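You operate a simulated robot arm through the tools that you are given. There is no shell and no other tool.

The job below is to be done with a simulated robot arm. You get a single attempt, and the scene is never put back.

Task
Measure wheel 1's run-out over a full turn, brake it, set the truing screw to the reading, park the dial.

It is judged by the outcome, as a careful person would: the job done as asked, and still so three seconds after it is handed in. It fails if anything else is knocked over, pushed out of place, dropped, spilled or broken.

Robot
A 7-joint arm with a four-finger gripper, fixed in place. Base frame: the origin is on the floor under the middle of its stand, x ahead of it, y to its left, z up; the work surface is at about z = 0.78. Lengths are in m, angles in rad, forces in N, time in s.
It reaches about 1.223 m from its shoulder. Its first joint turns from -1.204 to 3.002 rad. Payload 3.67 kg.
The tool frame sits at the grasp point between the pads (the TCP): z along the fingers, y along the line on which they close. The tips reach 0.028 m beyond it. The gripper opens to 0.112 m; its body begins 0.073 m behind the TCP.
Orientation is told as [roll, pitch, yaw] about the base's x, y, z axes, in that order, counted from this pose: with the fingers straight down and closing along the base's y, the tool's x points along the base's -x, its y along +y and its z along -z.

Tools
- The arm moves only by the tool apply_moves. Its argument "commands" is a list of rows, each an object of numbers (a shift or turn left out is 0, a gripper value left out holds the last): "dx", "dy", "dz": the shift along the tool's x, y, z in units of 300 mm (1.0 is 300 mm); "ax", "ay", "az": the turn, a rotation vector about the tool's x, y, z in units of 180 degrees (1.0 is 180 degrees); "grip": the finger opening in m, from 0 to 0.112. In form: [{"dx": .., "dy": .., "dz": .., "ax": .., "ay": .., "az": .., "grip": ..}, ...]. A call has 1 to 20 rows; each row is the pose to reach, as a shift and turn from the pose commanded when the call began, along the tool's axes at that moment. A call with a number of a shift or a turn outside -1 to 1 is refused whole. Rows are played at 5 a second. More than 0.05 m and 0.15 rad between two rows, or a gripper value outside its range, and nothing of the call is played. A pose out of reach is approached as far as the arm can. The call stops where the force on the tool passes 90 N (or 10 N more than at its start, if that is more) or the arm is blocked; 0.2 s more then pass. Each finger travels about 0.1025 m/s and halts on what it meets, pressing with about 38 N; the grip force reading is that of the motor and also rises with nothing between the fingers. The clock runs only during rows and for 0.2 s after the last one: add rows that repeat a pose to give the fingers time. The reply holds the time, the measured pose of the TCP, the force on the tool along the base axes, the opening and the grip force, in the units named above and with some noise, with the torque about the TCP (base axes, N m) and any sound that the robot's microphone picked up.
- Cameras (640 x 400 px; columns grow to the right, rows downward): "scene" is fixed at [0.2299, -0.4987, 1.6567]; the picture's right is [0.45, -0.89, 0.00], its down [-0.60, -0.30, -0.74] and it looks along [0.66, 0.34, -0.67] (base axes); focal length 236 px, centre (320, 200). "wrist" rides on the gripper at [0.06, -0.018, -0.104] in the tool frame; the picture's right is [0.29, 0.96, 0.00], its down [-0.80, 0.24, -0.55] and it looks along [-0.53, 0.16, 0.83] (tool axes); focal length 234 px, centre (320, 200). There is no depth. A picture from a camera that has moved, and an enlarged one, comes with that camera's place and axes in the base frame and with its lens. The place of the scene camera against the robot may be out by one fixed shift of up to 0.025 m in any direction.
- snapshot(camera): a new picture of that camera. It takes no simulated time.
- slide_trunk(by): slides the trunk up (or, below 0, down) by that many m; the arm rides with it, the base frame stays. It gives what a move gives, with no picture.
- inspect(camera, box): a new picture of the part [left, top, right, bottom] of that camera's present view, enlarged. It takes no simulated time.
- job_done(): hands the job in; it is judged then, once.

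Nothing tells you positions but the pictures and the camera data. Unless the task says otherwise, let go and move clear before handing in.

The tools are called by a JSON object that holds its "method" and its "body". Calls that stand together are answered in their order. apply_moves: Moves the arm, as the interface text tells. Its arguments: {"type":"object","properties":{"commands":{"type":"array"}},"required":["commands"]} The other tools are called the same way: slide_trunk (by) moves the trunk up or down; snapshot (camera) takes a picture; inspect (camera, box) takes an enlarged picture of a part of a camera's view; job_done () hands the job in.

At the start:

```text
time_s: 0.0
eef_pos: [0.7704, -0.4287, 1.4633]
tcp_rot: [0.002, -0.001, 0.0]
ft_force: [0.7, 0.2, 0.1]
moment: [-0.02, -0.01, -0.02]
width: 0.112
grasp_force: 0.0
trunk travel left (down, up): [-0.575, 0.265]
```

scene: 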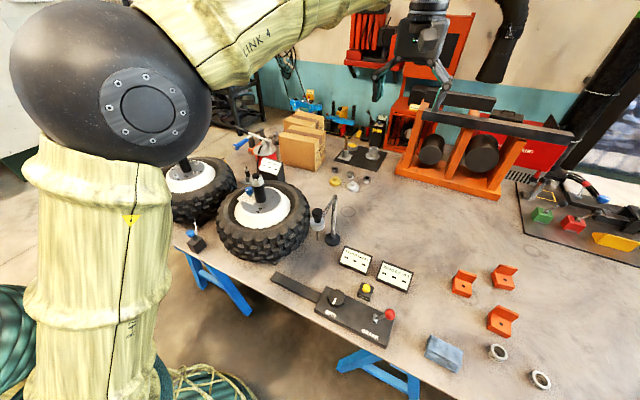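
wrist: 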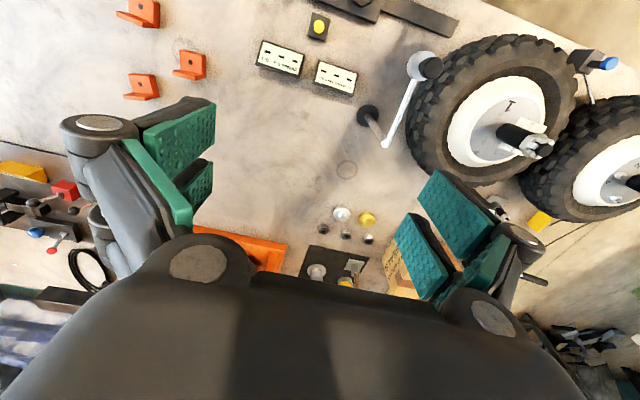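

I see a workbench with two wheels at the left, a dial on a stand between them and two labelled boxes, and a control box with a knob and a red lever. I'll look closer before moving.

{"method": "inspect", "body": {"camera": "scene", "box": [150, 120, 350, 270]}}

{"method": "inspect", "body": {"camera": "scene", "box": [260, 230, 420, 350]}}

{"method": "inspect", "body": {"camera": "wrist", "box": [340, 0, 640, 200]}}

{"method": "inspect", "body": {"camera": "wrist", "box": [240, 0, 400, 100]}}

{"method": "inspect", "body": {"camera": "scene", "box": [320, 130, 400, 190]}}

```text
2.67 times, centred on (250, 195) of scene
camera zoom: at [0.2299, -0.4987, 1.6567], right [0.45, -0.89, 0.0], down [-0.6, -0.3, -0.74], along [0.66, 0.34, -0.67], focal length 628 px, centre (507, 213)
```

zoom: 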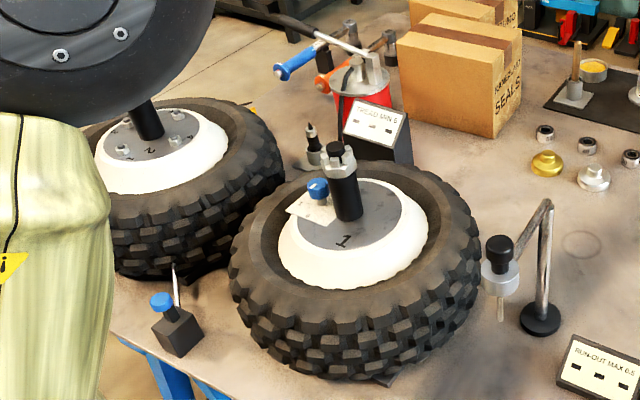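

```text
3.33 times, centred on (340, 290) of scene
camera zoom: at [0.2299, -0.4987, 1.6567], right [0.45, -0.89, 0.0], down [-0.6, -0.3, -0.74], along [0.66, 0.34, -0.67], focal length 786 px, centre (253, -100)
```

zoom: 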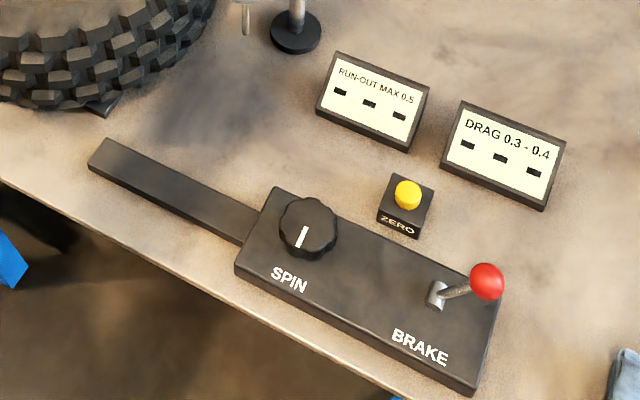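

```text
2.00 times, centred on (490, 100) of wrist
camera zoom: at [0.7099, -0.4477, 1.5668], right [-0.29, 0.96, 0.0], down [0.8, 0.24, 0.55], along [0.53, 0.16, -0.83], focal length 468 px, centre (-20, 400)
```

zoom: 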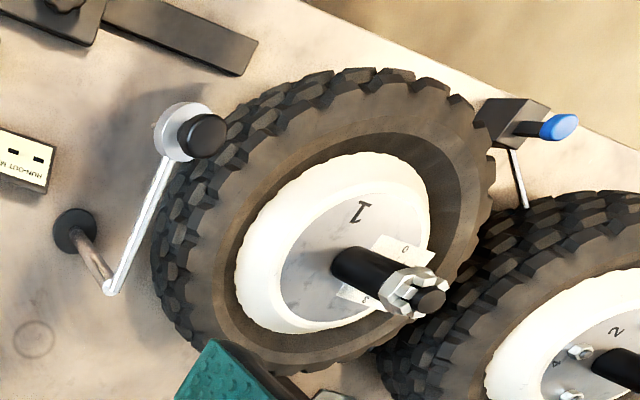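

```text
4.00 times, centred on (320, 50) of wrist
camera zoom: at [0.7099, -0.4477, 1.5668], right [-0.29, 0.96, 0.0], down [0.8, 0.24, 0.55], along [0.53, 0.16, -0.83], focal length 937 px, centre (320, 800)
```

zoom: 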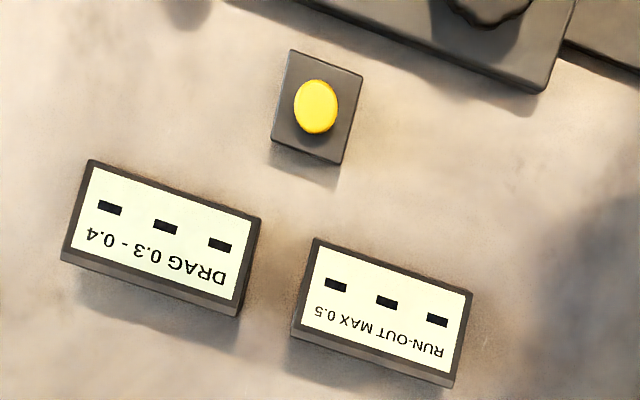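

```text
6.67 times, centred on (360, 160) of scene
camera zoom: at [0.2299, -0.4987, 1.6567], right [0.45, -0.89, 0.0], down [-0.6, -0.3, -0.74], along [0.66, 0.34, -0.67], focal length 1571 px, centre (53, 467)
```

zoom: 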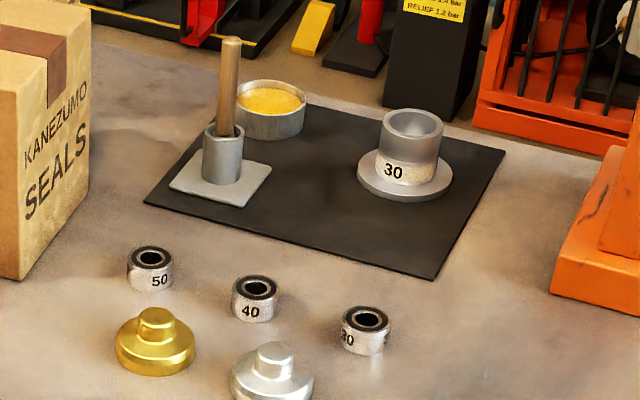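

The control box has SPIN and BRAKE, and there is a ZERO button beside two blank readouts. A swing-arm dial stands next to wheel 1, whose hub carries a blue screw with a scale. I'll move the hand high over the bench to see these details through the wrist camera.

{"method": "apply_moves", "body": {"commands": [{"dx": 0.067, "dy": 0.1, "dz": 0.0}, {"dx": 0.133, "dy": 0.2, "dz": 0.0}, {"dx": 0.2, "dy": 0.3, "dz": 0.0}, {"dx": 0.267, "dy": 0.4, "dz": 0.0}, {"dx": 0.333, "dy": 0.5, "dz": 0.0}, {"dx": 0.4, "dy": 0.6, "dz": 0.0}, {"dx": 0.467, "dy": 0.7, "dz": 0.0}, {"dx": 0.533, "dy": 0.8, "dz": 0.0}, {"dx": 0.6, "dy": 0.9, "dz": 0.0}, {"dx": 0.667, "dy": 1.0, "dz": 0.0}]}}

{"method": "snapshot", "body": {"camera": "wrist"}}

{"method": "snapshot", "body": {"camera": "scene"}}

```text
time_s: 1.7
eef_pos: [0.6322, -0.2935, 1.4476]
tcp_rot: [0.188, 0.024, -0.037]
ft_force: [0.1, -0.3, 0.2]
moment: [0.09, 0.02, 0.03]
width: 0.1118
grasp_force: 0.1
out of reach, approached as far as the arm can: row 8
trunk travel left (down, up): [-0.575, 0.265]
stopped in row 8: the arm was blocked; the commanded pose is now the measured one
```

```text
taken
camera wrist: at [0.5737, -0.3297, 1.5476], right [-0.25, 0.95, 0.19], down [0.82, 0.1, 0.57], along [0.52, 0.29, -0.8], focal length 234 px, centre (320, 200)
```

wrist: 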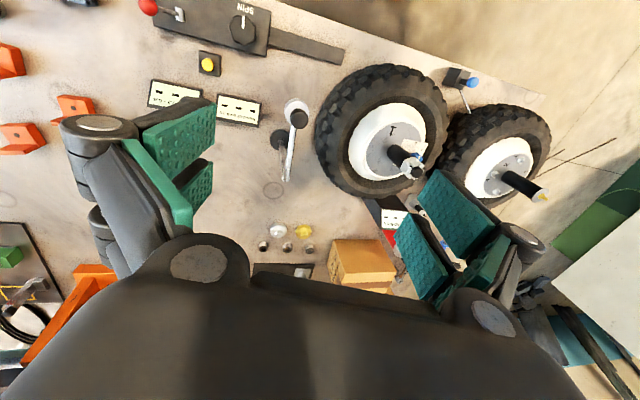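

```text
taken
```

scene: 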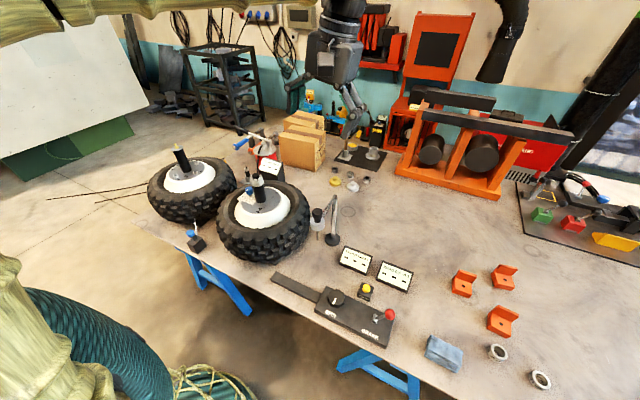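

The arm reached a limit when pulled back too far, but nothing was touched. I'll take the close-ups available from here before going on.

{"method": "inspect", "body": {"camera": "scene", "box": [200, 160, 320, 260]}}

{"method": "inspect", "body": {"camera": "wrist", "box": [260, 60, 460, 200]}}

{"method": "inspect", "body": {"camera": "scene", "box": [290, 180, 370, 260]}}

```text
4.00 times, centred on (260, 210) of scene
camera zoom: at [0.2299, -0.4987, 1.6567], right [0.45, -0.89, 0.0], down [-0.6, -0.3, -0.74], along [0.66, 0.34, -0.67], focal length 943 px, centre (560, 160)
```

zoom: 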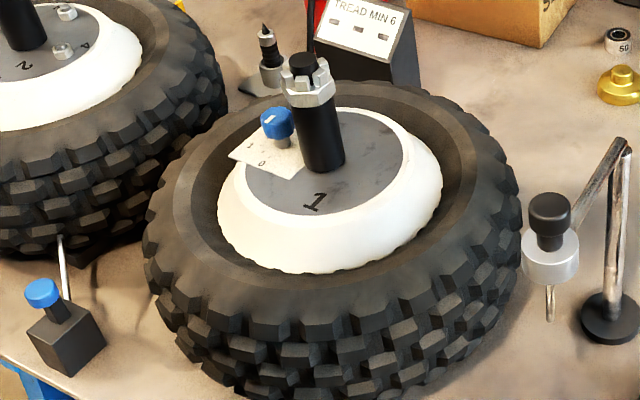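

```text
2.86 times, centred on (360, 130) of wrist
camera zoom: at [0.5737, -0.3297, 1.5476], right [-0.25, 0.95, 0.19], down [0.82, 0.1, 0.57], along [0.52, 0.29, -0.8], focal length 669 px, centre (206, 400)
```

zoom: 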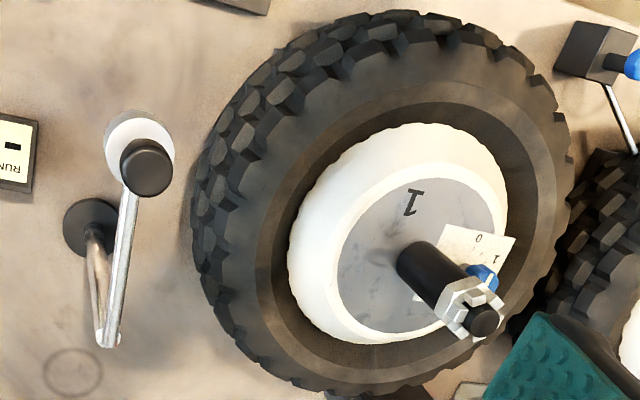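

```text
5.00 times, centred on (330, 220) of scene
camera zoom: at [0.2299, -0.4987, 1.6567], right [0.45, -0.89, 0.0], down [-0.6, -0.3, -0.74], along [0.66, 0.34, -0.67], focal length 1178 px, centre (270, 100)
```

zoom: 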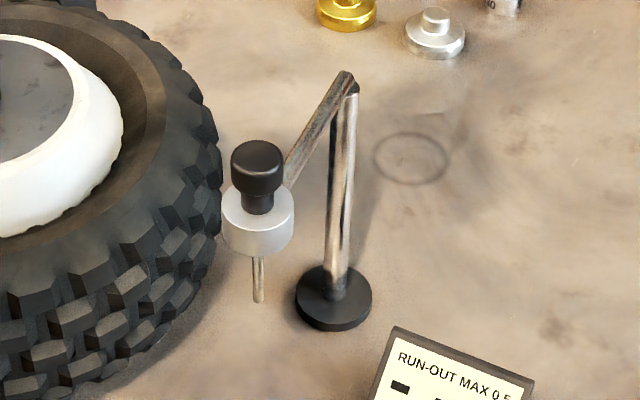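

The dial head appears to be about 1.1 m high on a post near [0.85, -0.25], with a ring mark on the bench behind it. I'll straighten the hand and lower it a little for a closer look.

{"method": "apply_moves", "body": {"commands": [{"dx": -0.1, "dy": -0.005, "dz": 0.08, "ax": 0.015, "ay": -0.002, "az": -0.003}, {"dx": -0.2, "dy": -0.01, "dz": 0.17, "ax": 0.03, "ay": -0.004, "az": -0.006}, {"dx": -0.3, "dy": -0.015, "dz": 0.25, "ax": 0.045, "ay": -0.006, "az": -0.009}, {"dx": -0.393, "dy": -0.02, "dz": 0.335, "ax": 0.06, "ay": -0.0076, "az": -0.0118}]}}

{"method": "snapshot", "body": {"camera": "wrist"}}

{"method": "snapshot", "body": {"camera": "scene"}}

```text
time_s: 2.7
eef_pos: [0.7505, -0.2836, 1.3463]
tcp_rot: [-0.006, -0.003, -0.002]
ft_force: [0.6, 0.3, -0.5]
moment: [0.0, 0.05, 0.04]
width: 0.1119
grasp_force: 0.0
trunk travel left (down, up): [-0.575, 0.265]
```

```text
taken
camera wrist: at [0.6909, -0.301, 1.451], right [-0.29, 0.96, -0.01], down [0.8, 0.24, 0.55], along [0.53, 0.15, -0.83], focal length 234 px, centre (320, 200)
```

wrist: 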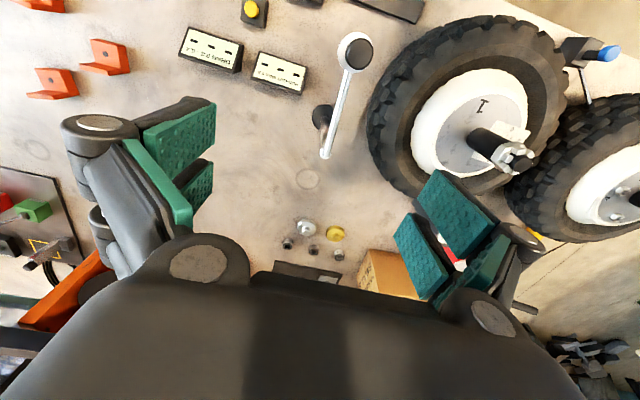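

```text
taken
```

scene: 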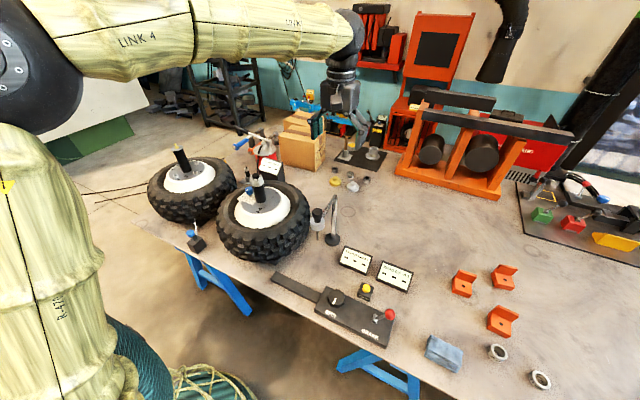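

Another faint ring shows further off on the bench, so these may only be stains. I'll zoom in on the dial, the rings, the wheel-1 scale and the boxes.

{"method": "inspect", "body": {"camera": "wrist", "box": [280, 20, 400, 200]}}

{"method": "inspect", "body": {"camera": "wrist", "box": [440, 70, 560, 190]}}

{"method": "inspect", "body": {"camera": "wrist", "box": [0, 100, 100, 200]}}

{"method": "inspect", "body": {"camera": "wrist", "box": [170, 0, 390, 100]}}

{"method": "inspect", "body": {"camera": "scene", "box": [230, 165, 290, 225]}}

```text
2.22 times, centred on (340, 110) of wrist
camera zoom: at [0.6909, -0.301, 1.451], right [-0.29, 0.96, -0.01], down [0.8, 0.24, 0.55], along [0.53, 0.15, -0.83], focal length 520 px, centre (276, 400)
```

zoom: 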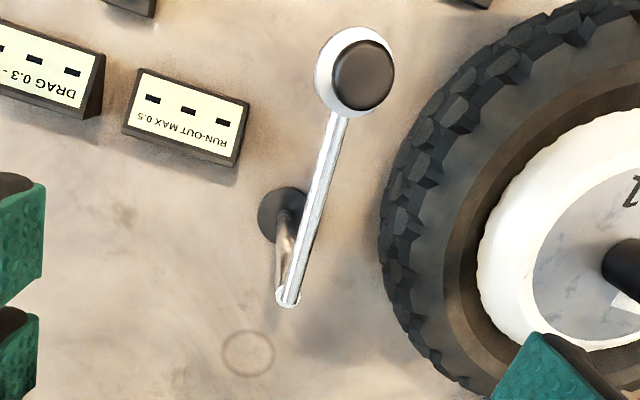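

```text
3.33 times, centred on (500, 130) of wrist
camera zoom: at [0.6909, -0.301, 1.451], right [-0.29, 0.96, -0.01], down [0.8, 0.24, 0.55], along [0.53, 0.15, -0.83], focal length 781 px, centre (-280, 433)
```

zoom: 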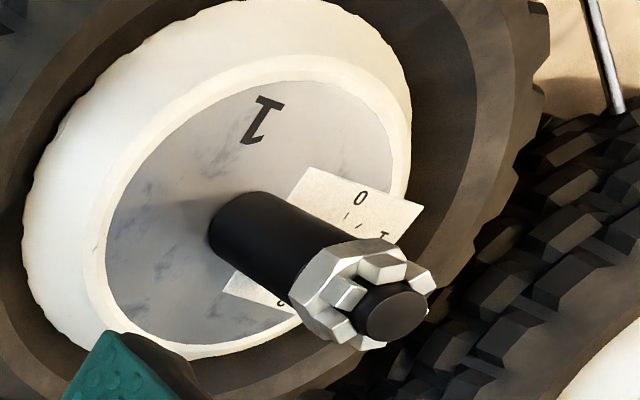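

```text
4.00 times, centred on (50, 150) of wrist
camera zoom: at [0.6909, -0.301, 1.451], right [-0.29, 0.96, -0.01], down [0.8, 0.24, 0.55], along [0.53, 0.15, -0.83], focal length 937 px, centre (1400, 400)
```

zoom: 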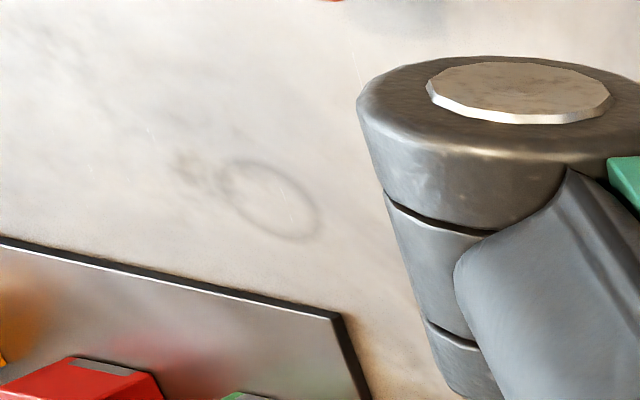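

```text
2.91 times, centred on (280, 50) of wrist
camera zoom: at [0.6909, -0.301, 1.451], right [-0.29, 0.96, -0.01], down [0.8, 0.24, 0.55], along [0.53, 0.15, -0.83], focal length 681 px, centre (436, 636)
```

zoom: 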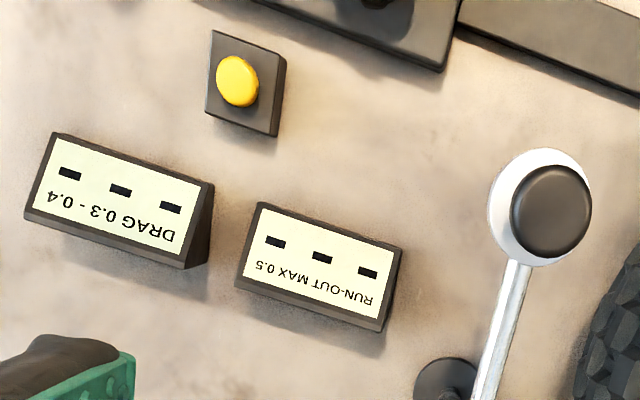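

```text
6.67 times, centred on (260, 195) of scene
camera zoom: at [0.2299, -0.4987, 1.6567], right [0.45, -0.89, 0.0], down [-0.6, -0.3, -0.74], along [0.66, 0.34, -0.67], focal length 1571 px, centre (720, 233)
```

zoom: 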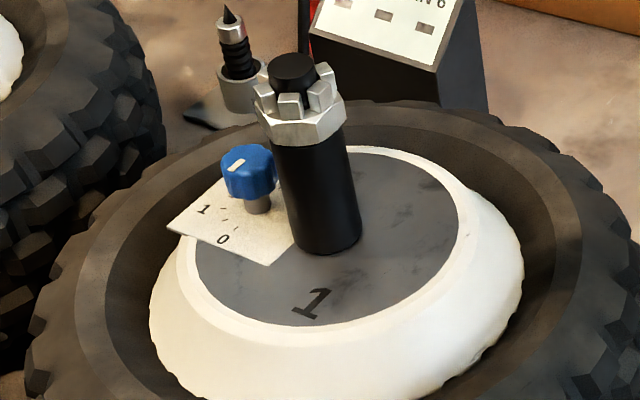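

The rings look like marks in the bench surface, the same as one near the far mat. I'll view the dial and wheel 1 from the side to judge heights, turning the hand so the wrist camera faces +y.

{"method": "apply_moves", "body": {"commands": [{"dx": -0.0125, "dy": -0.125, "dz": 0.06, "az": -0.0416}, {"dx": -0.025, "dy": -0.25, "dz": 0.12, "az": -0.0833}, {"dx": -0.0375, "dy": -0.375, "dz": 0.18, "az": -0.125}, {"dx": -0.05, "dy": -0.5, "dz": 0.24, "az": -0.1666}, {"dx": -0.0625, "dy": -0.625, "dz": 0.3, "az": -0.208}, {"dx": -0.075, "dy": -0.75, "dz": 0.36, "az": -0.25}, {"dx": -0.0875, "dy": -0.875, "dz": 0.42, "az": -0.2916}, {"dx": -0.1, "dy": -1.0, "dz": 0.487, "az": -0.333}]}}

{"method": "snapshot", "body": {"camera": "wrist"}}

{"method": "snapshot", "body": {"camera": "scene"}}

```text
time_s: 4.5
eef_pos: [0.7794, -0.5869, 1.1995]
tcp_rot: [-0.003, 0.002, 1.047]
ft_force: [0.1, 0.1, -0.5]
moment: [0.05, 0.01, -0.01]
width: 0.1117
grasp_force: 0.0
trunk travel left (down, up): [-0.575, 0.265]
```

```text
taken
camera wrist: at [0.7653, -0.6474, 1.303], right [-0.97, 0.23, 0.0], down [0.19, 0.81, 0.55], along [0.13, 0.54, -0.83], focal length 234 px, centre (320, 200)
```

wrist: 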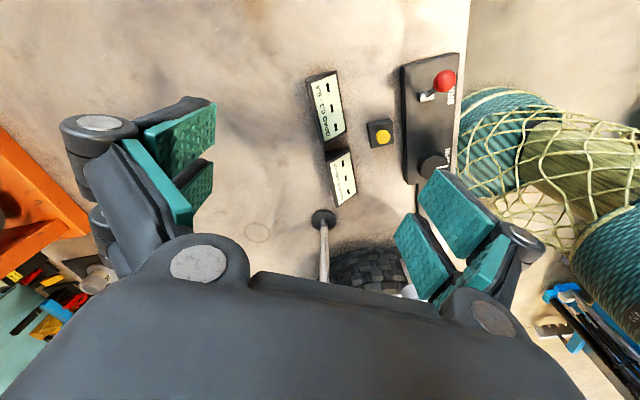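

```text
taken
```

scene: 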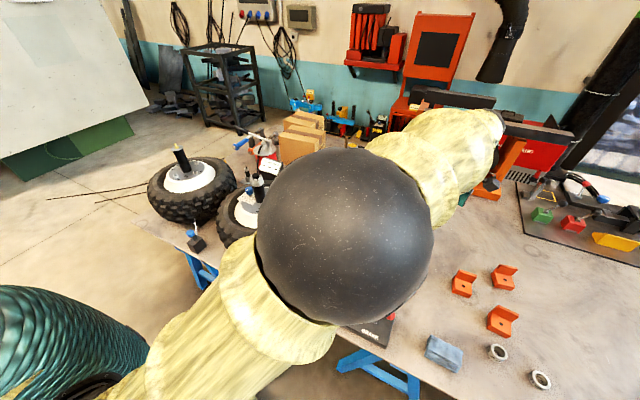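

The wrist camera is mounted upside down, so tilting the fingers toward +y will let it look horizontally. I'll lower and tilt the hand here, in clear space.

{"method": "apply_moves", "body": {"commands": [{"dz": 0.08, "ax": -0.013, "ay": -0.0426}, {"dz": 0.16, "ax": -0.026, "ay": -0.0852}, {"dz": 0.24, "ax": -0.039, "ay": -0.128}, {"dz": 0.32, "ax": -0.052, "ay": -0.17}, {"dz": 0.4, "ax": -0.0644, "ay": -0.213}]}}

{"method": "snapshot", "body": {"camera": "wrist"}}

```text
time_s: 5.7
eef_pos: [0.78, -0.59, 1.0804]
tcp_rot: [0.236, -0.666, 0.963]
ft_force: [0.2, 0.0, -0.6]
moment: [-0.03, -0.01, 0.02]
width: 0.1117
grasp_force: 0.0
trunk travel left (down, up): [-0.575, 0.265]
```

```text
taken
camera wrist: at [0.7538, -0.7032, 1.1181], right [-0.97, 0.23, 0.0], down [0.06, 0.27, 0.96], along [0.22, 0.93, -0.28], focal length 234 px, centre (320, 200)
```

wrist: 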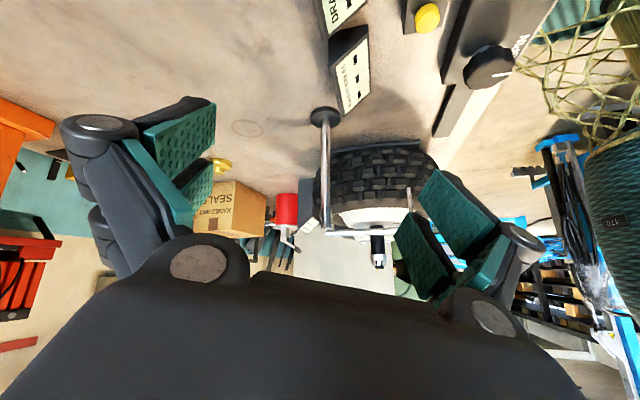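

Now I can see the post, the swing arm and the wheel from the side, though a finger hides the dial head. I'll shift the hand toward -x to clear the view.

{"method": "apply_moves", "body": {"commands": [{"dx": 0.056, "dy": 0.11, "dz": -0.019}, {"dx": 0.112, "dy": 0.22, "dz": -0.038}, {"dx": 0.167, "dy": 0.33, "dz": -0.056}, {"dx": 0.223, "dy": 0.441, "dz": -0.075}]}}

{"method": "snapshot", "body": {"camera": "wrist"}}

{"method": "inspect", "body": {"camera": "wrist", "box": [200, 100, 440, 280]}}

```text
time_s: 6.7
eef_pos: [0.631, -0.5801, 1.082]
tcp_rot: [0.228, -0.659, 0.969]
ft_force: [1.2, 0.1, -0.7]
moment: [-0.02, 0.0, -0.04]
width: 0.1119
grasp_force: 0.0
trunk travel left (down, up): [-0.575, 0.265]
```

```text
taken
camera wrist: at [0.6047, -0.6925, 1.1234], right [-0.97, 0.23, 0.0], down [0.06, 0.28, 0.96], along [0.22, 0.93, -0.29], focal length 234 px, centre (320, 200)
```

wrist: 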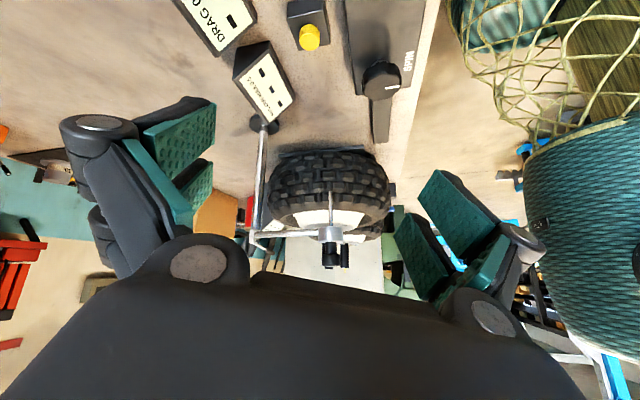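

```text
2.22 times, centred on (320, 190) of wrist
camera zoom: at [0.6047, -0.6925, 1.1234], right [-0.97, 0.23, 0.0], down [0.06, 0.28, 0.96], along [0.22, 0.93, -0.29], focal length 520 px, centre (320, 222)
```

zoom: 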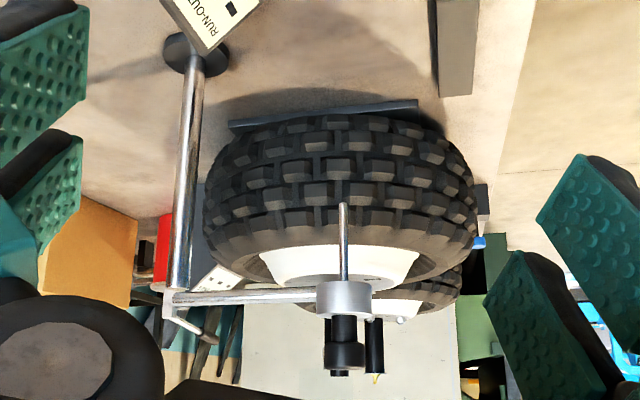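

The dial head hangs at about [0.687, -0.254], with its stem tip at z ≈ 0.97, nearly level with the tyre top. Next I'll raise the hand, straighten it and look down on wheel 1's hub.

{"method": "apply_moves", "body": {"commands": [{"dx": -0.083, "dy": 0.025, "dz": -0.101, "ax": 0.013, "ay": 0.0426}, {"dx": -0.165, "dy": 0.049, "dz": -0.203, "ax": 0.026, "ay": 0.0852}, {"dx": -0.248, "dy": 0.074, "dz": -0.304, "ax": 0.039, "ay": 0.128}, {"dx": -0.33, "dy": 0.098, "dz": -0.406, "ax": 0.052, "ay": 0.17}, {"dx": -0.413, "dy": 0.123, "dz": -0.507, "ax": 0.0644, "ay": 0.213}]}}

```text
time_s: 7.9
eef_pos: [0.6252, -0.586, 1.2792]
tcp_rot: [-0.006, 0.002, 1.043]
ft_force: [0.1, -0.6, -1.3]
moment: [0.08, -0.01, 0.01]
width: 0.1123
grasp_force: 0.0
trunk travel left (down, up): [-0.575, 0.265]
```

{"method": "apply_moves", "body": {"commands": [{"dx": -0.093, "dy": 0.0056, "dz": -0.021, "az": 0.0415}, {"dx": -0.186, "dy": 0.011, "dz": -0.042, "az": 0.083}, {"dx": -0.279, "dy": 0.017, "dz": -0.063, "az": 0.1245}, {"dx": -0.372, "dy": 0.022, "dz": -0.084, "az": 0.166}, {"dx": -0.465, "dy": 0.028, "dz": -0.104, "az": 0.2075}, {"dx": -0.558, "dy": 0.034, "dz": -0.125, "az": 0.249}, {"dx": -0.651, "dy": 0.039, "dz": -0.146, "az": 0.2905}, {"dx": -0.744, "dy": 0.045, "dz": -0.167, "az": 0.332}]}}

{"method": "apply_moves", "body": {"commands": [{"dx": -0.02, "dy": 0.14}, {"dx": -0.04, "dy": 0.28}, {"dx": -0.06, "dy": 0.42}, {"dx": -0.08, "dy": 0.56}, {"dx": -0.1, "dy": 0.7}, {"dx": -0.12, "dy": 0.84}, {"dx": -0.14, "dy": 0.98}]}}

{"method": "snapshot", "body": {"camera": "wrist"}}

{"method": "snapshot", "body": {"camera": "scene"}}

```text
time_s: 9.7
eef_pos: [0.7304, -0.3819, 1.3293]
tcp_rot: [-0.006, -0.003, 0.0]
ft_force: [0.5, 0.6, -0.2]
moment: [-0.04, 0.01, 0.0]
width: 0.112
grasp_force: 0.1
trunk travel left (down, up): [-0.575, 0.265]
```

```text
time_s: 11.3
eef_pos: [0.7723, -0.087, 1.3291]
tcp_rot: [-0.009, -0.003, 0.002]
ft_force: [-0.1, 0.9, 0.1]
moment: [-0.03, 0.02, 0.0]
width: 0.1121
grasp_force: 0.0
trunk travel left (down, up): [-0.575, 0.265]
```

```text
taken
camera wrist: at [0.7113, -0.104, 1.4329], right [-0.29, 0.96, -0.01], down [0.79, 0.25, 0.55], along [0.53, 0.15, -0.83], focal length 234 px, centre (320, 200)
```

wrist: 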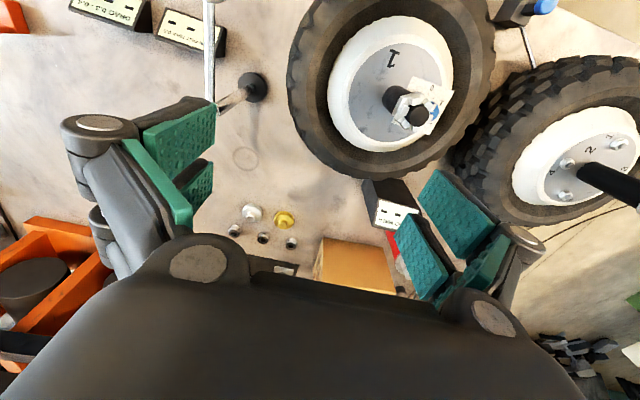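

```text
taken
```

scene: 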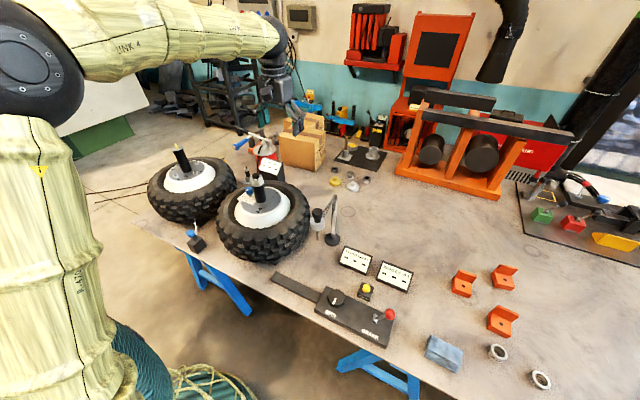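

{"method": "apply_moves", "body": {"commands": [{"dx": 0.0, "dy": 0.15, "dz": 0.03}, {"dx": 0.0, "dy": 0.3, "dz": 0.07}, {"dx": 0.0, "dy": 0.45, "dz": 0.1}, {"dx": 0.0, "dy": 0.6, "dz": 0.13}]}}

{"method": "snapshot", "body": {"camera": "wrist"}}

{"method": "inspect", "body": {"camera": "wrist", "box": [240, 0, 440, 160]}}

```text
time_s: 12.3
eef_pos: [0.7703, 0.0935, 1.294]
tcp_rot: [0.001, -0.007, 0.001]
ft_force: [-0.8, 0.8, 0.3]
moment: [-0.01, 0.01, 0.0]
width: 0.112
grasp_force: 0.1
trunk travel left (down, up): [-0.575, 0.265]
```

```text
taken
camera wrist: at [0.7099, 0.0739, 1.397], right [-0.29, 0.96, 0.0], down [0.79, 0.24, 0.56], along [0.54, 0.16, -0.83], focal length 234 px, centre (320, 200)
```

wrist: 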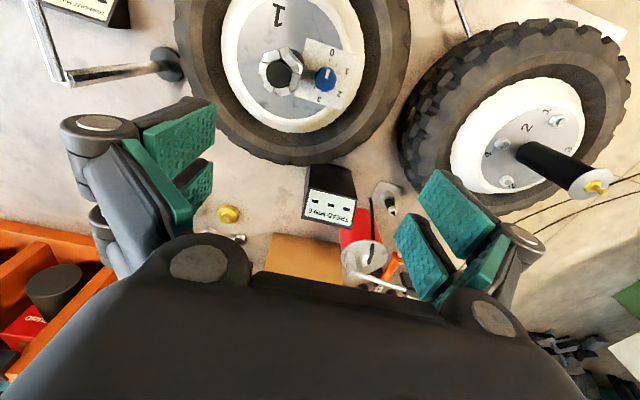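

```text
2.50 times, centred on (340, 80) of wrist
camera zoom: at [0.7099, 0.0739, 1.397], right [-0.29, 0.96, 0.0], down [0.79, 0.24, 0.56], along [0.54, 0.16, -0.83], focal length 585 px, centre (270, 500)
```

zoom: 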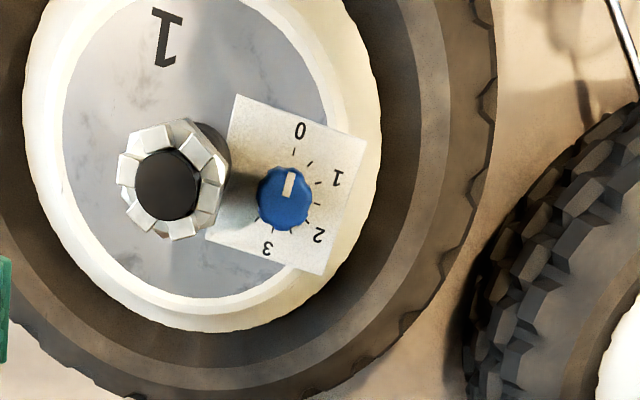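

The screw's scale runs 0–3 clockwise with half ticks, and the pointer is at 0. Wheel 1's axle is near [0.749, 0.040] with its top at z ≈ 1.12, and the blue knob is near [0.75, 0.093]. Now I'll go above the dial head to look at it closely.

{"method": "apply_moves", "body": {"commands": [{"dx": 0.035, "dy": -0.145}, {"dx": 0.07, "dy": -0.29}, {"dx": 0.105, "dy": -0.435}, {"dx": 0.14, "dy": -0.58}]}}

{"method": "apply_moves", "body": {"commands": [{"dx": 0.035, "dy": -0.145, "dz": 0.035}, {"dx": 0.07, "dy": -0.29, "dz": 0.07}, {"dx": 0.105, "dy": -0.435, "dz": 0.105}, {"dx": 0.14, "dy": -0.578, "dz": 0.14}]}}

{"method": "snapshot", "body": {"camera": "wrist"}}

```text
time_s: 13.3
eef_pos: [0.7268, -0.083, 1.2905]
tcp_rot: [-0.003, -0.004, 0.002]
ft_force: [-1.6, -0.9, 0.0]
moment: [-0.01, -0.03, 0.02]
width: 0.1119
grasp_force: 0.0
trunk travel left (down, up): [-0.575, 0.265]
```

```text
time_s: 14.3
eef_pos: [0.687, -0.2595, 1.2504]
tcp_rot: [-0.004, -0.003, 0.001]
ft_force: [0.2, -0.3, 0.3]
moment: [0.04, -0.01, 0.01]
width: 0.1118
grasp_force: 0.1
trunk travel left (down, up): [-0.575, 0.265]
```

```text
taken
camera wrist: at [0.6275, -0.277, 1.3544], right [-0.29, 0.96, -0.01], down [0.79, 0.25, 0.56], along [0.53, 0.16, -0.83], focal length 234 px, centre (320, 200)
```

wrist: 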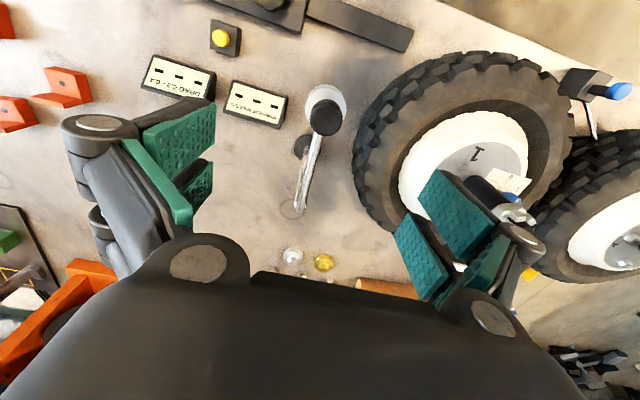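

The dial knob is at about [0.684, -0.255], just below the open fingers. I'll descend around it and stop short of the silver body.

{"method": "apply_moves", "body": {"commands": [{"dx": 0.01, "dy": 0.015, "dz": 0.12, "grip": 0.09}, {"dx": 0.01, "dy": 0.015, "dz": 0.24, "grip": 0.09}, {"dx": 0.01, "dy": 0.015, "dz": 0.35, "grip": 0.09}, {"dx": 0.01, "dy": 0.015, "dz": 0.45, "grip": 0.09}]}}

{"method": "snapshot", "body": {"camera": "wrist"}}

{"method": "snapshot", "body": {"camera": "scene"}}

```text
time_s: 15.3
eef_pos: [0.6861, -0.2513, 1.1148]
tcp_rot: [-0.005, -0.003, 0.001]
ft_force: [0.2, -0.4, -0.4]
moment: [0.01, 0.02, 0.05]
width: 0.09
grasp_force: 0.0
trunk travel left (down, up): [-0.575, 0.265]
```

```text
taken
camera wrist: at [0.626, -0.2702, 1.2176], right [-0.29, 0.96, -0.01], down [0.79, 0.24, 0.56], along [0.53, 0.16, -0.83], focal length 234 px, centre (320, 200)
```

wrist: 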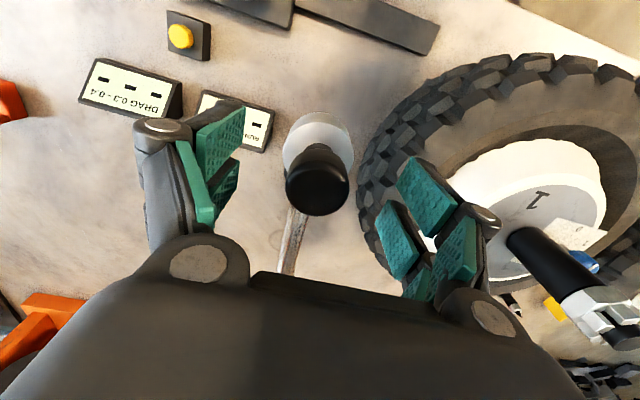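

```text
taken
```

scene: 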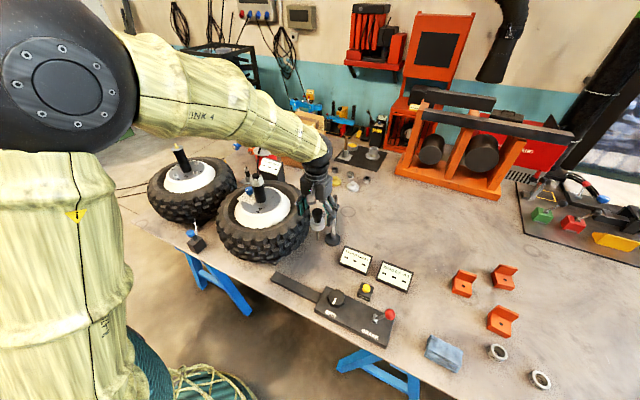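

The knob sits centred between the fingers. I'll close to a loose cage around it.

{"method": "apply_moves", "body": {"commands": [{"dx": 0.01, "grip": 0.07}, {"dx": 0.01, "grip": 0.055}, {"dx": 0.01, "grip": 0.045}, {"dx": 0.01, "grip": 0.045}]}}

{"method": "snapshot", "body": {"camera": "wrist"}}

```text
time_s: 16.3
eef_pos: [0.6816, -0.2517, 1.1143]
tcp_rot: [-0.006, -0.003, 0.003]
ft_force: [-0.4, 0.1, 0.0]
moment: [0.01, -0.01, 0.02]
width: 0.0449
grasp_force: 0.1
trunk travel left (down, up): [-0.575, 0.265]
```

```text
taken
camera wrist: at [0.6218, -0.2703, 1.2185], right [-0.29, 0.96, -0.01], down [0.79, 0.24, 0.56], along [0.53, 0.16, -0.83], focal length 234 px, centre (320, 200)
```

wrist: 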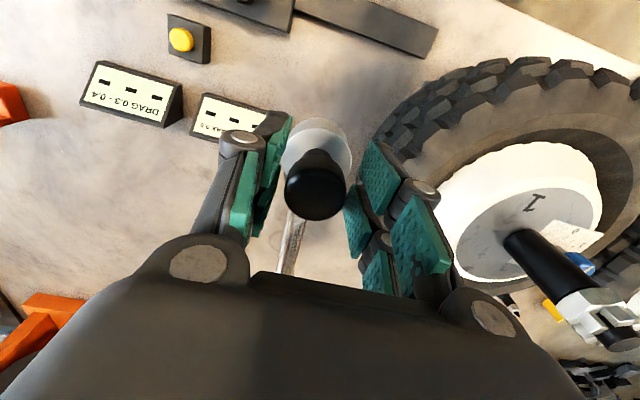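

{"method": "apply_moves", "body": {"commands": [{"dx": -0.0047, "dy": 0.0777, "az": 0.0444, "grip": 0.045}, {"dx": -0.02, "dy": 0.154, "az": 0.0889, "grip": 0.045}, {"dx": -0.046, "dy": 0.2273, "az": 0.1333, "grip": 0.045}]}}

{"method": "snapshot", "body": {"camera": "wrist"}}

{"method": "inspect", "body": {"camera": "scene", "box": [200, 150, 360, 270]}}

```text
time_s: 17.1
eef_pos: [0.6938, -0.1829, 1.1135]
tcp_rot: [-0.004, -0.007, -0.419]
ft_force: [-0.3, 0.0, 0.4]
moment: [-0.03, 0.04, -0.02]
width: 0.0457
grasp_force: 0.1
trunk travel left (down, up): [-0.575, 0.265]
```

```text
taken
camera wrist: at [0.6326, -0.1745, 1.2173], right [0.13, 0.99, -0.01], down [0.82, -0.1, 0.56], along [0.55, -0.08, -0.83], focal length 234 px, centre (320, 200)
```

wrist: 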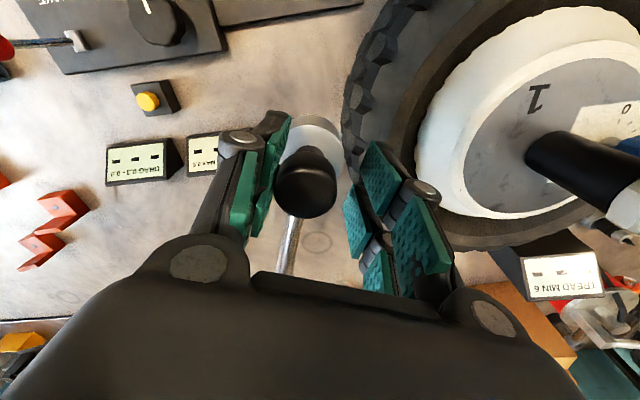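

```text
3.33 times, centred on (280, 210) of scene
camera zoom: at [0.2299, -0.4987, 1.6567], right [0.45, -0.89, 0.0], down [-0.6, -0.3, -0.74], along [0.66, 0.34, -0.67], focal length 786 px, centre (453, 167)
```

zoom: 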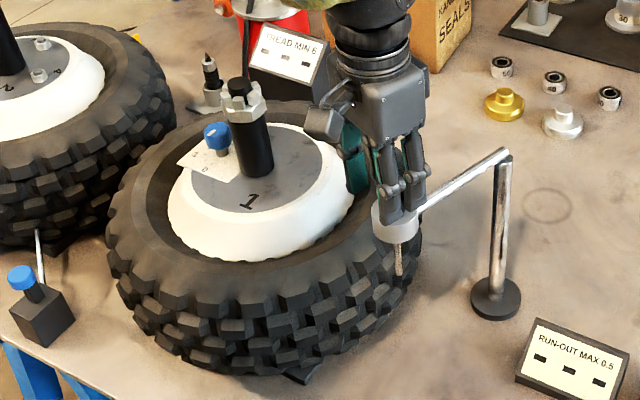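

The dial swings freely with the cage. I'll go on in small steps, watching the force as the stem comes to the tyre edge.

{"method": "apply_moves", "body": {"commands": [{"dx": -0.0012, "dy": 0.039, "az": 0.0222, "grip": 0.045}, {"dx": -0.0047, "dy": 0.0777, "az": 0.0444, "grip": 0.045}]}}

{"method": "inspect", "body": {"camera": "scene", "box": [200, 150, 360, 270]}}

{"method": "snapshot", "body": {"camera": "wrist"}}

```text
time_s: 17.7
eef_pos: [0.7052, -0.1639, 1.1117]
tcp_rot: [-0.005, -0.009, -0.555]
ft_force: [-0.8, -0.2, -0.3]
moment: [0.0, -0.02, -0.02]
width: 0.045
grasp_force: 0.1
trunk travel left (down, up): [-0.575, 0.265]
```

```text
3.33 times, centred on (280, 210) of scene
camera zoom: at [0.2299, -0.4987, 1.6567], right [0.45, -0.89, 0.0], down [-0.6, -0.3, -0.74], along [0.66, 0.34, -0.67], focal length 786 px, centre (453, 167)
```

zoom: 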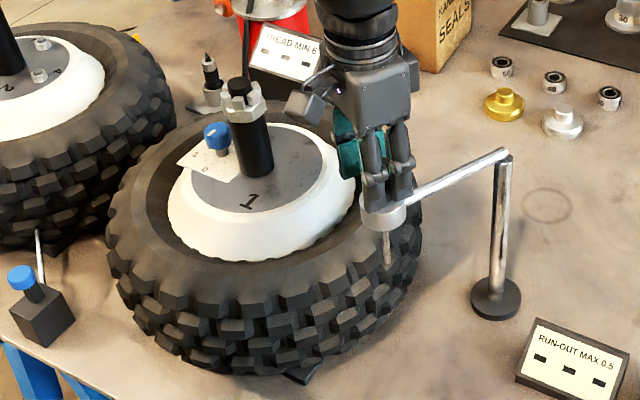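

```text
taken
camera wrist: at [0.6451, -0.1474, 1.2164], right [0.26, 0.97, 0.0], down [0.8, -0.21, 0.56], along [0.54, -0.15, -0.83], focal length 234 px, centre (320, 200)
```

wrist: 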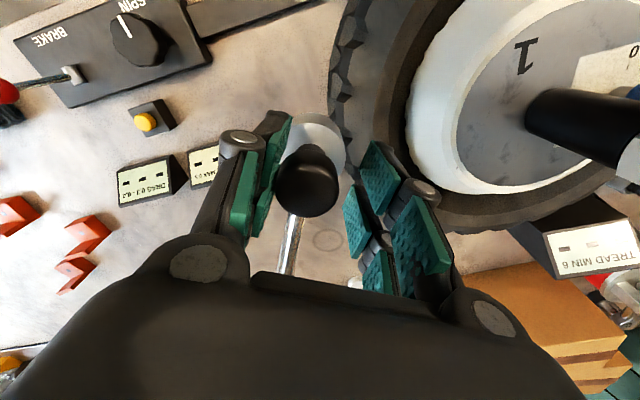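

{"method": "apply_moves", "body": {"commands": [{"dx": -0.0012, "dy": 0.039, "az": 0.0222, "grip": 0.045}]}}

{"method": "inspect", "body": {"camera": "scene", "box": [250, 180, 330, 240]}}

```text
time_s: 18.1
eef_pos: [0.7113, -0.152, 1.1128]
tcp_rot: [-0.004, -0.007, -0.627]
ft_force: [0.0, 0.4, -0.4]
moment: [-0.02, -0.02, -0.03]
width: 0.0459
grasp_force: 0.5
trunk travel left (down, up): [-0.575, 0.265]
```

```text
6.67 times, centred on (290, 210) of scene
camera zoom: at [0.2299, -0.4987, 1.6567], right [0.45, -0.89, 0.0], down [-0.6, -0.3, -0.74], along [0.66, 0.34, -0.67], focal length 1571 px, centre (520, 133)
```

zoom: 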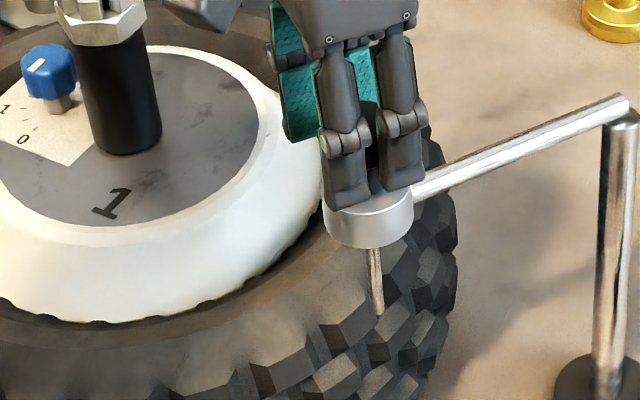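

{"method": "apply_moves", "body": {"commands": [{"dx": -0.0012, "dy": 0.039, "az": 0.0222, "grip": 0.045}]}}

{"method": "inspect", "body": {"camera": "scene", "box": [250, 180, 330, 240]}}

```text
time_s: 18.5
eef_pos: [0.7189, -0.1432, 1.113]
tcp_rot: [-0.003, -0.007, -0.697]
ft_force: [0.6, 0.5, 0.5]
moment: [-0.04, 0.02, 0.0]
width: 0.0456
grasp_force: 0.0
trunk travel left (down, up): [-0.575, 0.265]
```

```text
6.67 times, centred on (290, 210) of scene
camera zoom: at [0.2299, -0.4987, 1.6567], right [0.45, -0.89, 0.0], down [-0.6, -0.3, -0.74], along [0.66, 0.34, -0.67], focal length 1571 px, centre (520, 133)
```

zoom: 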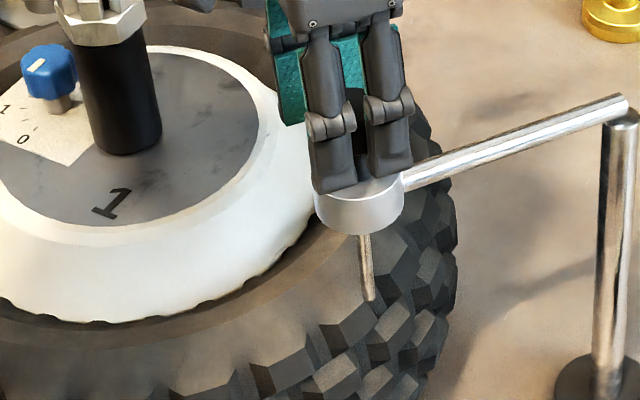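

{"method": "apply_moves", "body": {"commands": [{"dx": -0.0012, "dy": 0.039, "az": 0.0222, "grip": 0.045}, {"dx": -0.0047, "dy": 0.0777, "az": 0.0444, "grip": 0.045}]}}

{"method": "inspect", "body": {"camera": "scene", "box": [250, 170, 370, 270]}}

```text
time_s: 19.1
eef_pos: [0.7362, -0.1292, 1.1142]
tcp_rot: [0.0, -0.008, -0.835]
ft_force: [-0.5, 0.6, -0.2]
moment: [0.01, 0.0, 0.03]
width: 0.0451
grasp_force: 0.1
trunk travel left (down, up): [-0.575, 0.265]
```

```text
4.00 times, centred on (310, 220) of scene
camera zoom: at [0.2299, -0.4987, 1.6567], right [0.45, -0.89, 0.0], down [-0.6, -0.3, -0.74], along [0.66, 0.34, -0.67], focal length 943 px, centre (360, 120)
```

zoom: 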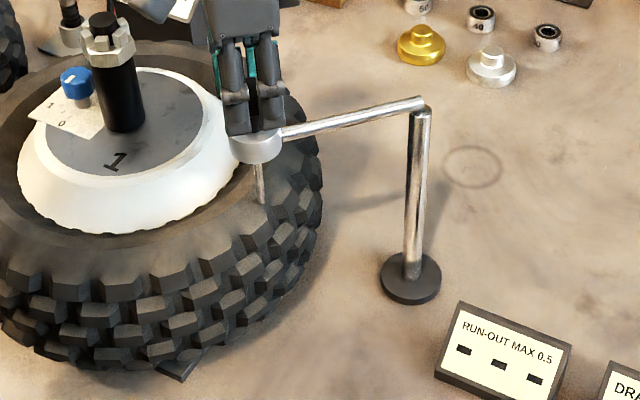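

{"method": "apply_moves", "body": {"commands": [{"dx": -0.0012, "dy": 0.039, "az": 0.0222, "grip": 0.045}, {"dx": -0.0047, "dy": 0.0777, "az": 0.0444, "grip": 0.045}]}}

{"method": "inspect", "body": {"camera": "scene", "box": [250, 170, 370, 270]}}

{"method": "snapshot", "body": {"camera": "wrist"}}

```text
time_s: 19.7
eef_pos: [0.7546, -0.1147, 1.1139]
tcp_rot: [0.004, -0.007, -0.975]
ft_force: [0.1, -0.4, 0.9]
moment: [0.02, -0.02, -0.01]
width: 0.0449
grasp_force: 0.3
trunk travel left (down, up): [-0.575, 0.265]
```

```text
4.00 times, centred on (310, 220) of scene
camera zoom: at [0.2299, -0.4987, 1.6567], right [0.45, -0.89, 0.0], down [-0.6, -0.3, -0.74], along [0.66, 0.34, -0.67], focal length 943 px, centre (360, 120)
```

zoom: 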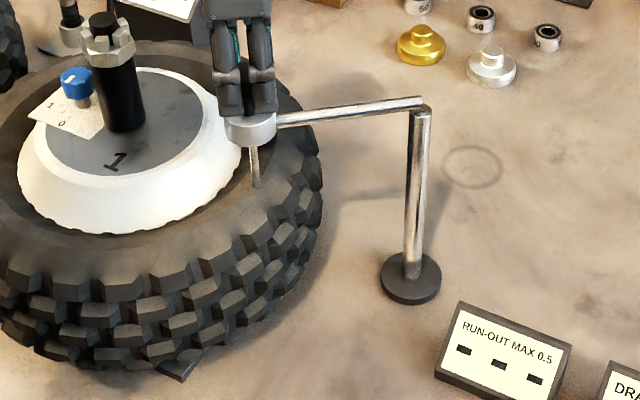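

```text
taken
camera wrist: at [0.7055, -0.0749, 1.2178], right [0.63, 0.78, 0.0], down [0.64, -0.52, 0.56], along [0.43, -0.35, -0.83], focal length 234 px, centre (320, 200)
```

wrist: 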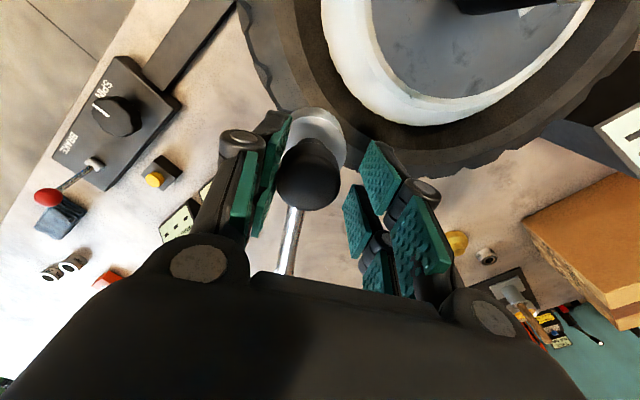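

{"method": "apply_moves", "body": {"commands": [{"dx": -0.0012, "dy": 0.039, "az": 0.0222, "grip": 0.045}, {"dx": -0.0047, "dy": 0.0777, "az": 0.0444, "grip": 0.045}]}}

{"method": "inspect", "body": {"camera": "scene", "box": [250, 170, 370, 270]}}

{"method": "apply_moves", "body": {"commands": [{"dx": -0.0012, "dy": 0.039, "az": 0.0222, "grip": 0.045}, {"dx": -0.0047, "dy": 0.0777, "az": 0.0444, "grip": 0.045}]}}

{"method": "inspect", "body": {"camera": "scene", "box": [250, 170, 370, 270]}}

```text
time_s: 20.3
eef_pos: [0.7769, -0.108, 1.1292]
tcp_rot: [0.028, 0.01, -1.127]
ft_force: [-0.8, 0.2, 2.7]
moment: [-0.06, 0.13, 0.0]
width: 0.0452
grasp_force: 0.1
trunk travel left (down, up): [-0.575, 0.265]
```

```text
4.00 times, centred on (310, 220) of scene
camera zoom: at [0.2299, -0.4987, 1.6567], right [0.45, -0.89, 0.0], down [-0.6, -0.3, -0.74], along [0.66, 0.34, -0.67], focal length 943 px, centre (360, 120)
```

zoom: 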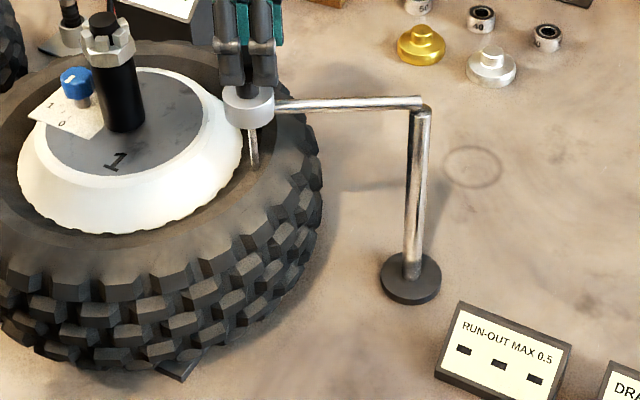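

```text
time_s: 21.1
eef_pos: [0.7998, -0.1103, 1.136]
tcp_rot: [0.039, 0.042, -1.28]
ft_force: [0.3, 0.6, 0.2]
moment: [0.0, -0.01, 0.01]
width: 0.0451
grasp_force: 0.0
trunk travel left (down, up): [-0.575, 0.265]
stopped in row 2: the arm was blocked; the commanded pose is now the measured one
```

```text
4.00 times, centred on (310, 220) of scene
camera zoom: at [0.2299, -0.4987, 1.6567], right [0.45, -0.89, 0.0], down [-0.6, -0.3, -0.74], along [0.66, 0.34, -0.67], focal length 943 px, centre (360, 120)
```

zoom: 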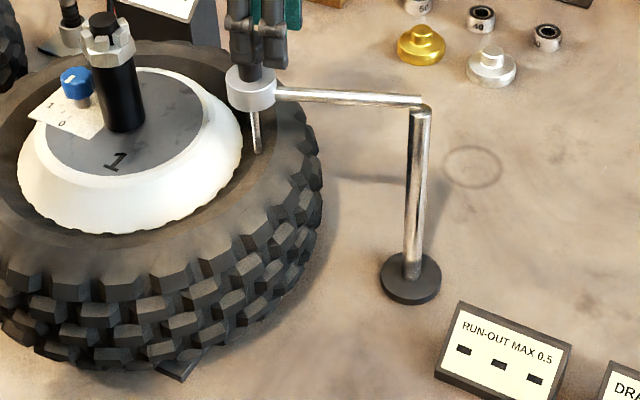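

The arm came to its own joint limit at this yaw, but the dial now points at the wheel centre with its stem over the sidewall. I'll open the cage, rise clear and look at it.

{"method": "apply_moves", "body": {"commands": [{"grip": 0.06}, {"grip": 0.08}, {"dz": -0.05, "grip": 0.08}, {"dz": -0.18, "grip": 0.08}, {"dz": -0.32, "grip": 0.08}, {"dz": -0.46, "grip": 0.08}]}}

{"method": "snapshot", "body": {"camera": "wrist"}}

{"method": "inspect", "body": {"camera": "scene", "box": [220, 160, 380, 280]}}

```text
time_s: 22.5
eef_pos: [0.7949, -0.112, 1.2738]
tcp_rot: [0.038, 0.033, -1.275]
ft_force: [-0.7, -0.6, 0.3]
moment: [0.02, -0.04, 0.01]
width: 0.0801
grasp_force: 0.0
trunk travel left (down, up): [-0.575, 0.265]
```

```text
taken
camera wrist: at [0.7574, -0.0664, 1.3785], right [0.83, 0.55, 0.05], down [0.45, -0.72, 0.53], along [0.33, -0.42, -0.84], focal length 234 px, centre (320, 200)
```

wrist: 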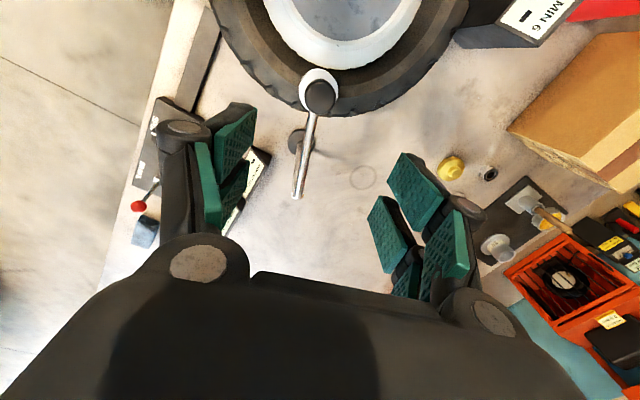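

```text
3.33 times, centred on (300, 220) of scene
camera zoom: at [0.2299, -0.4987, 1.6567], right [0.45, -0.89, 0.0], down [-0.6, -0.3, -0.74], along [0.66, 0.34, -0.67], focal length 786 px, centre (387, 133)
```

zoom: 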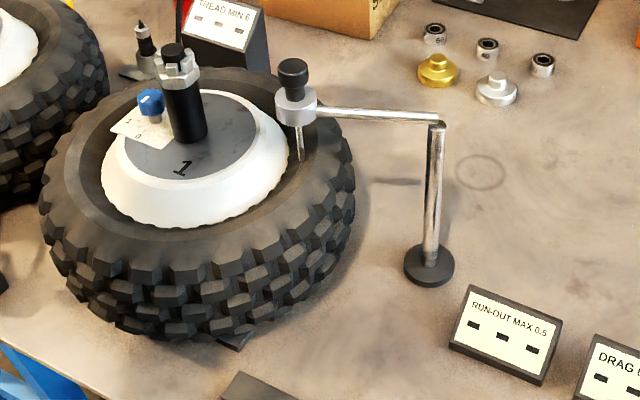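

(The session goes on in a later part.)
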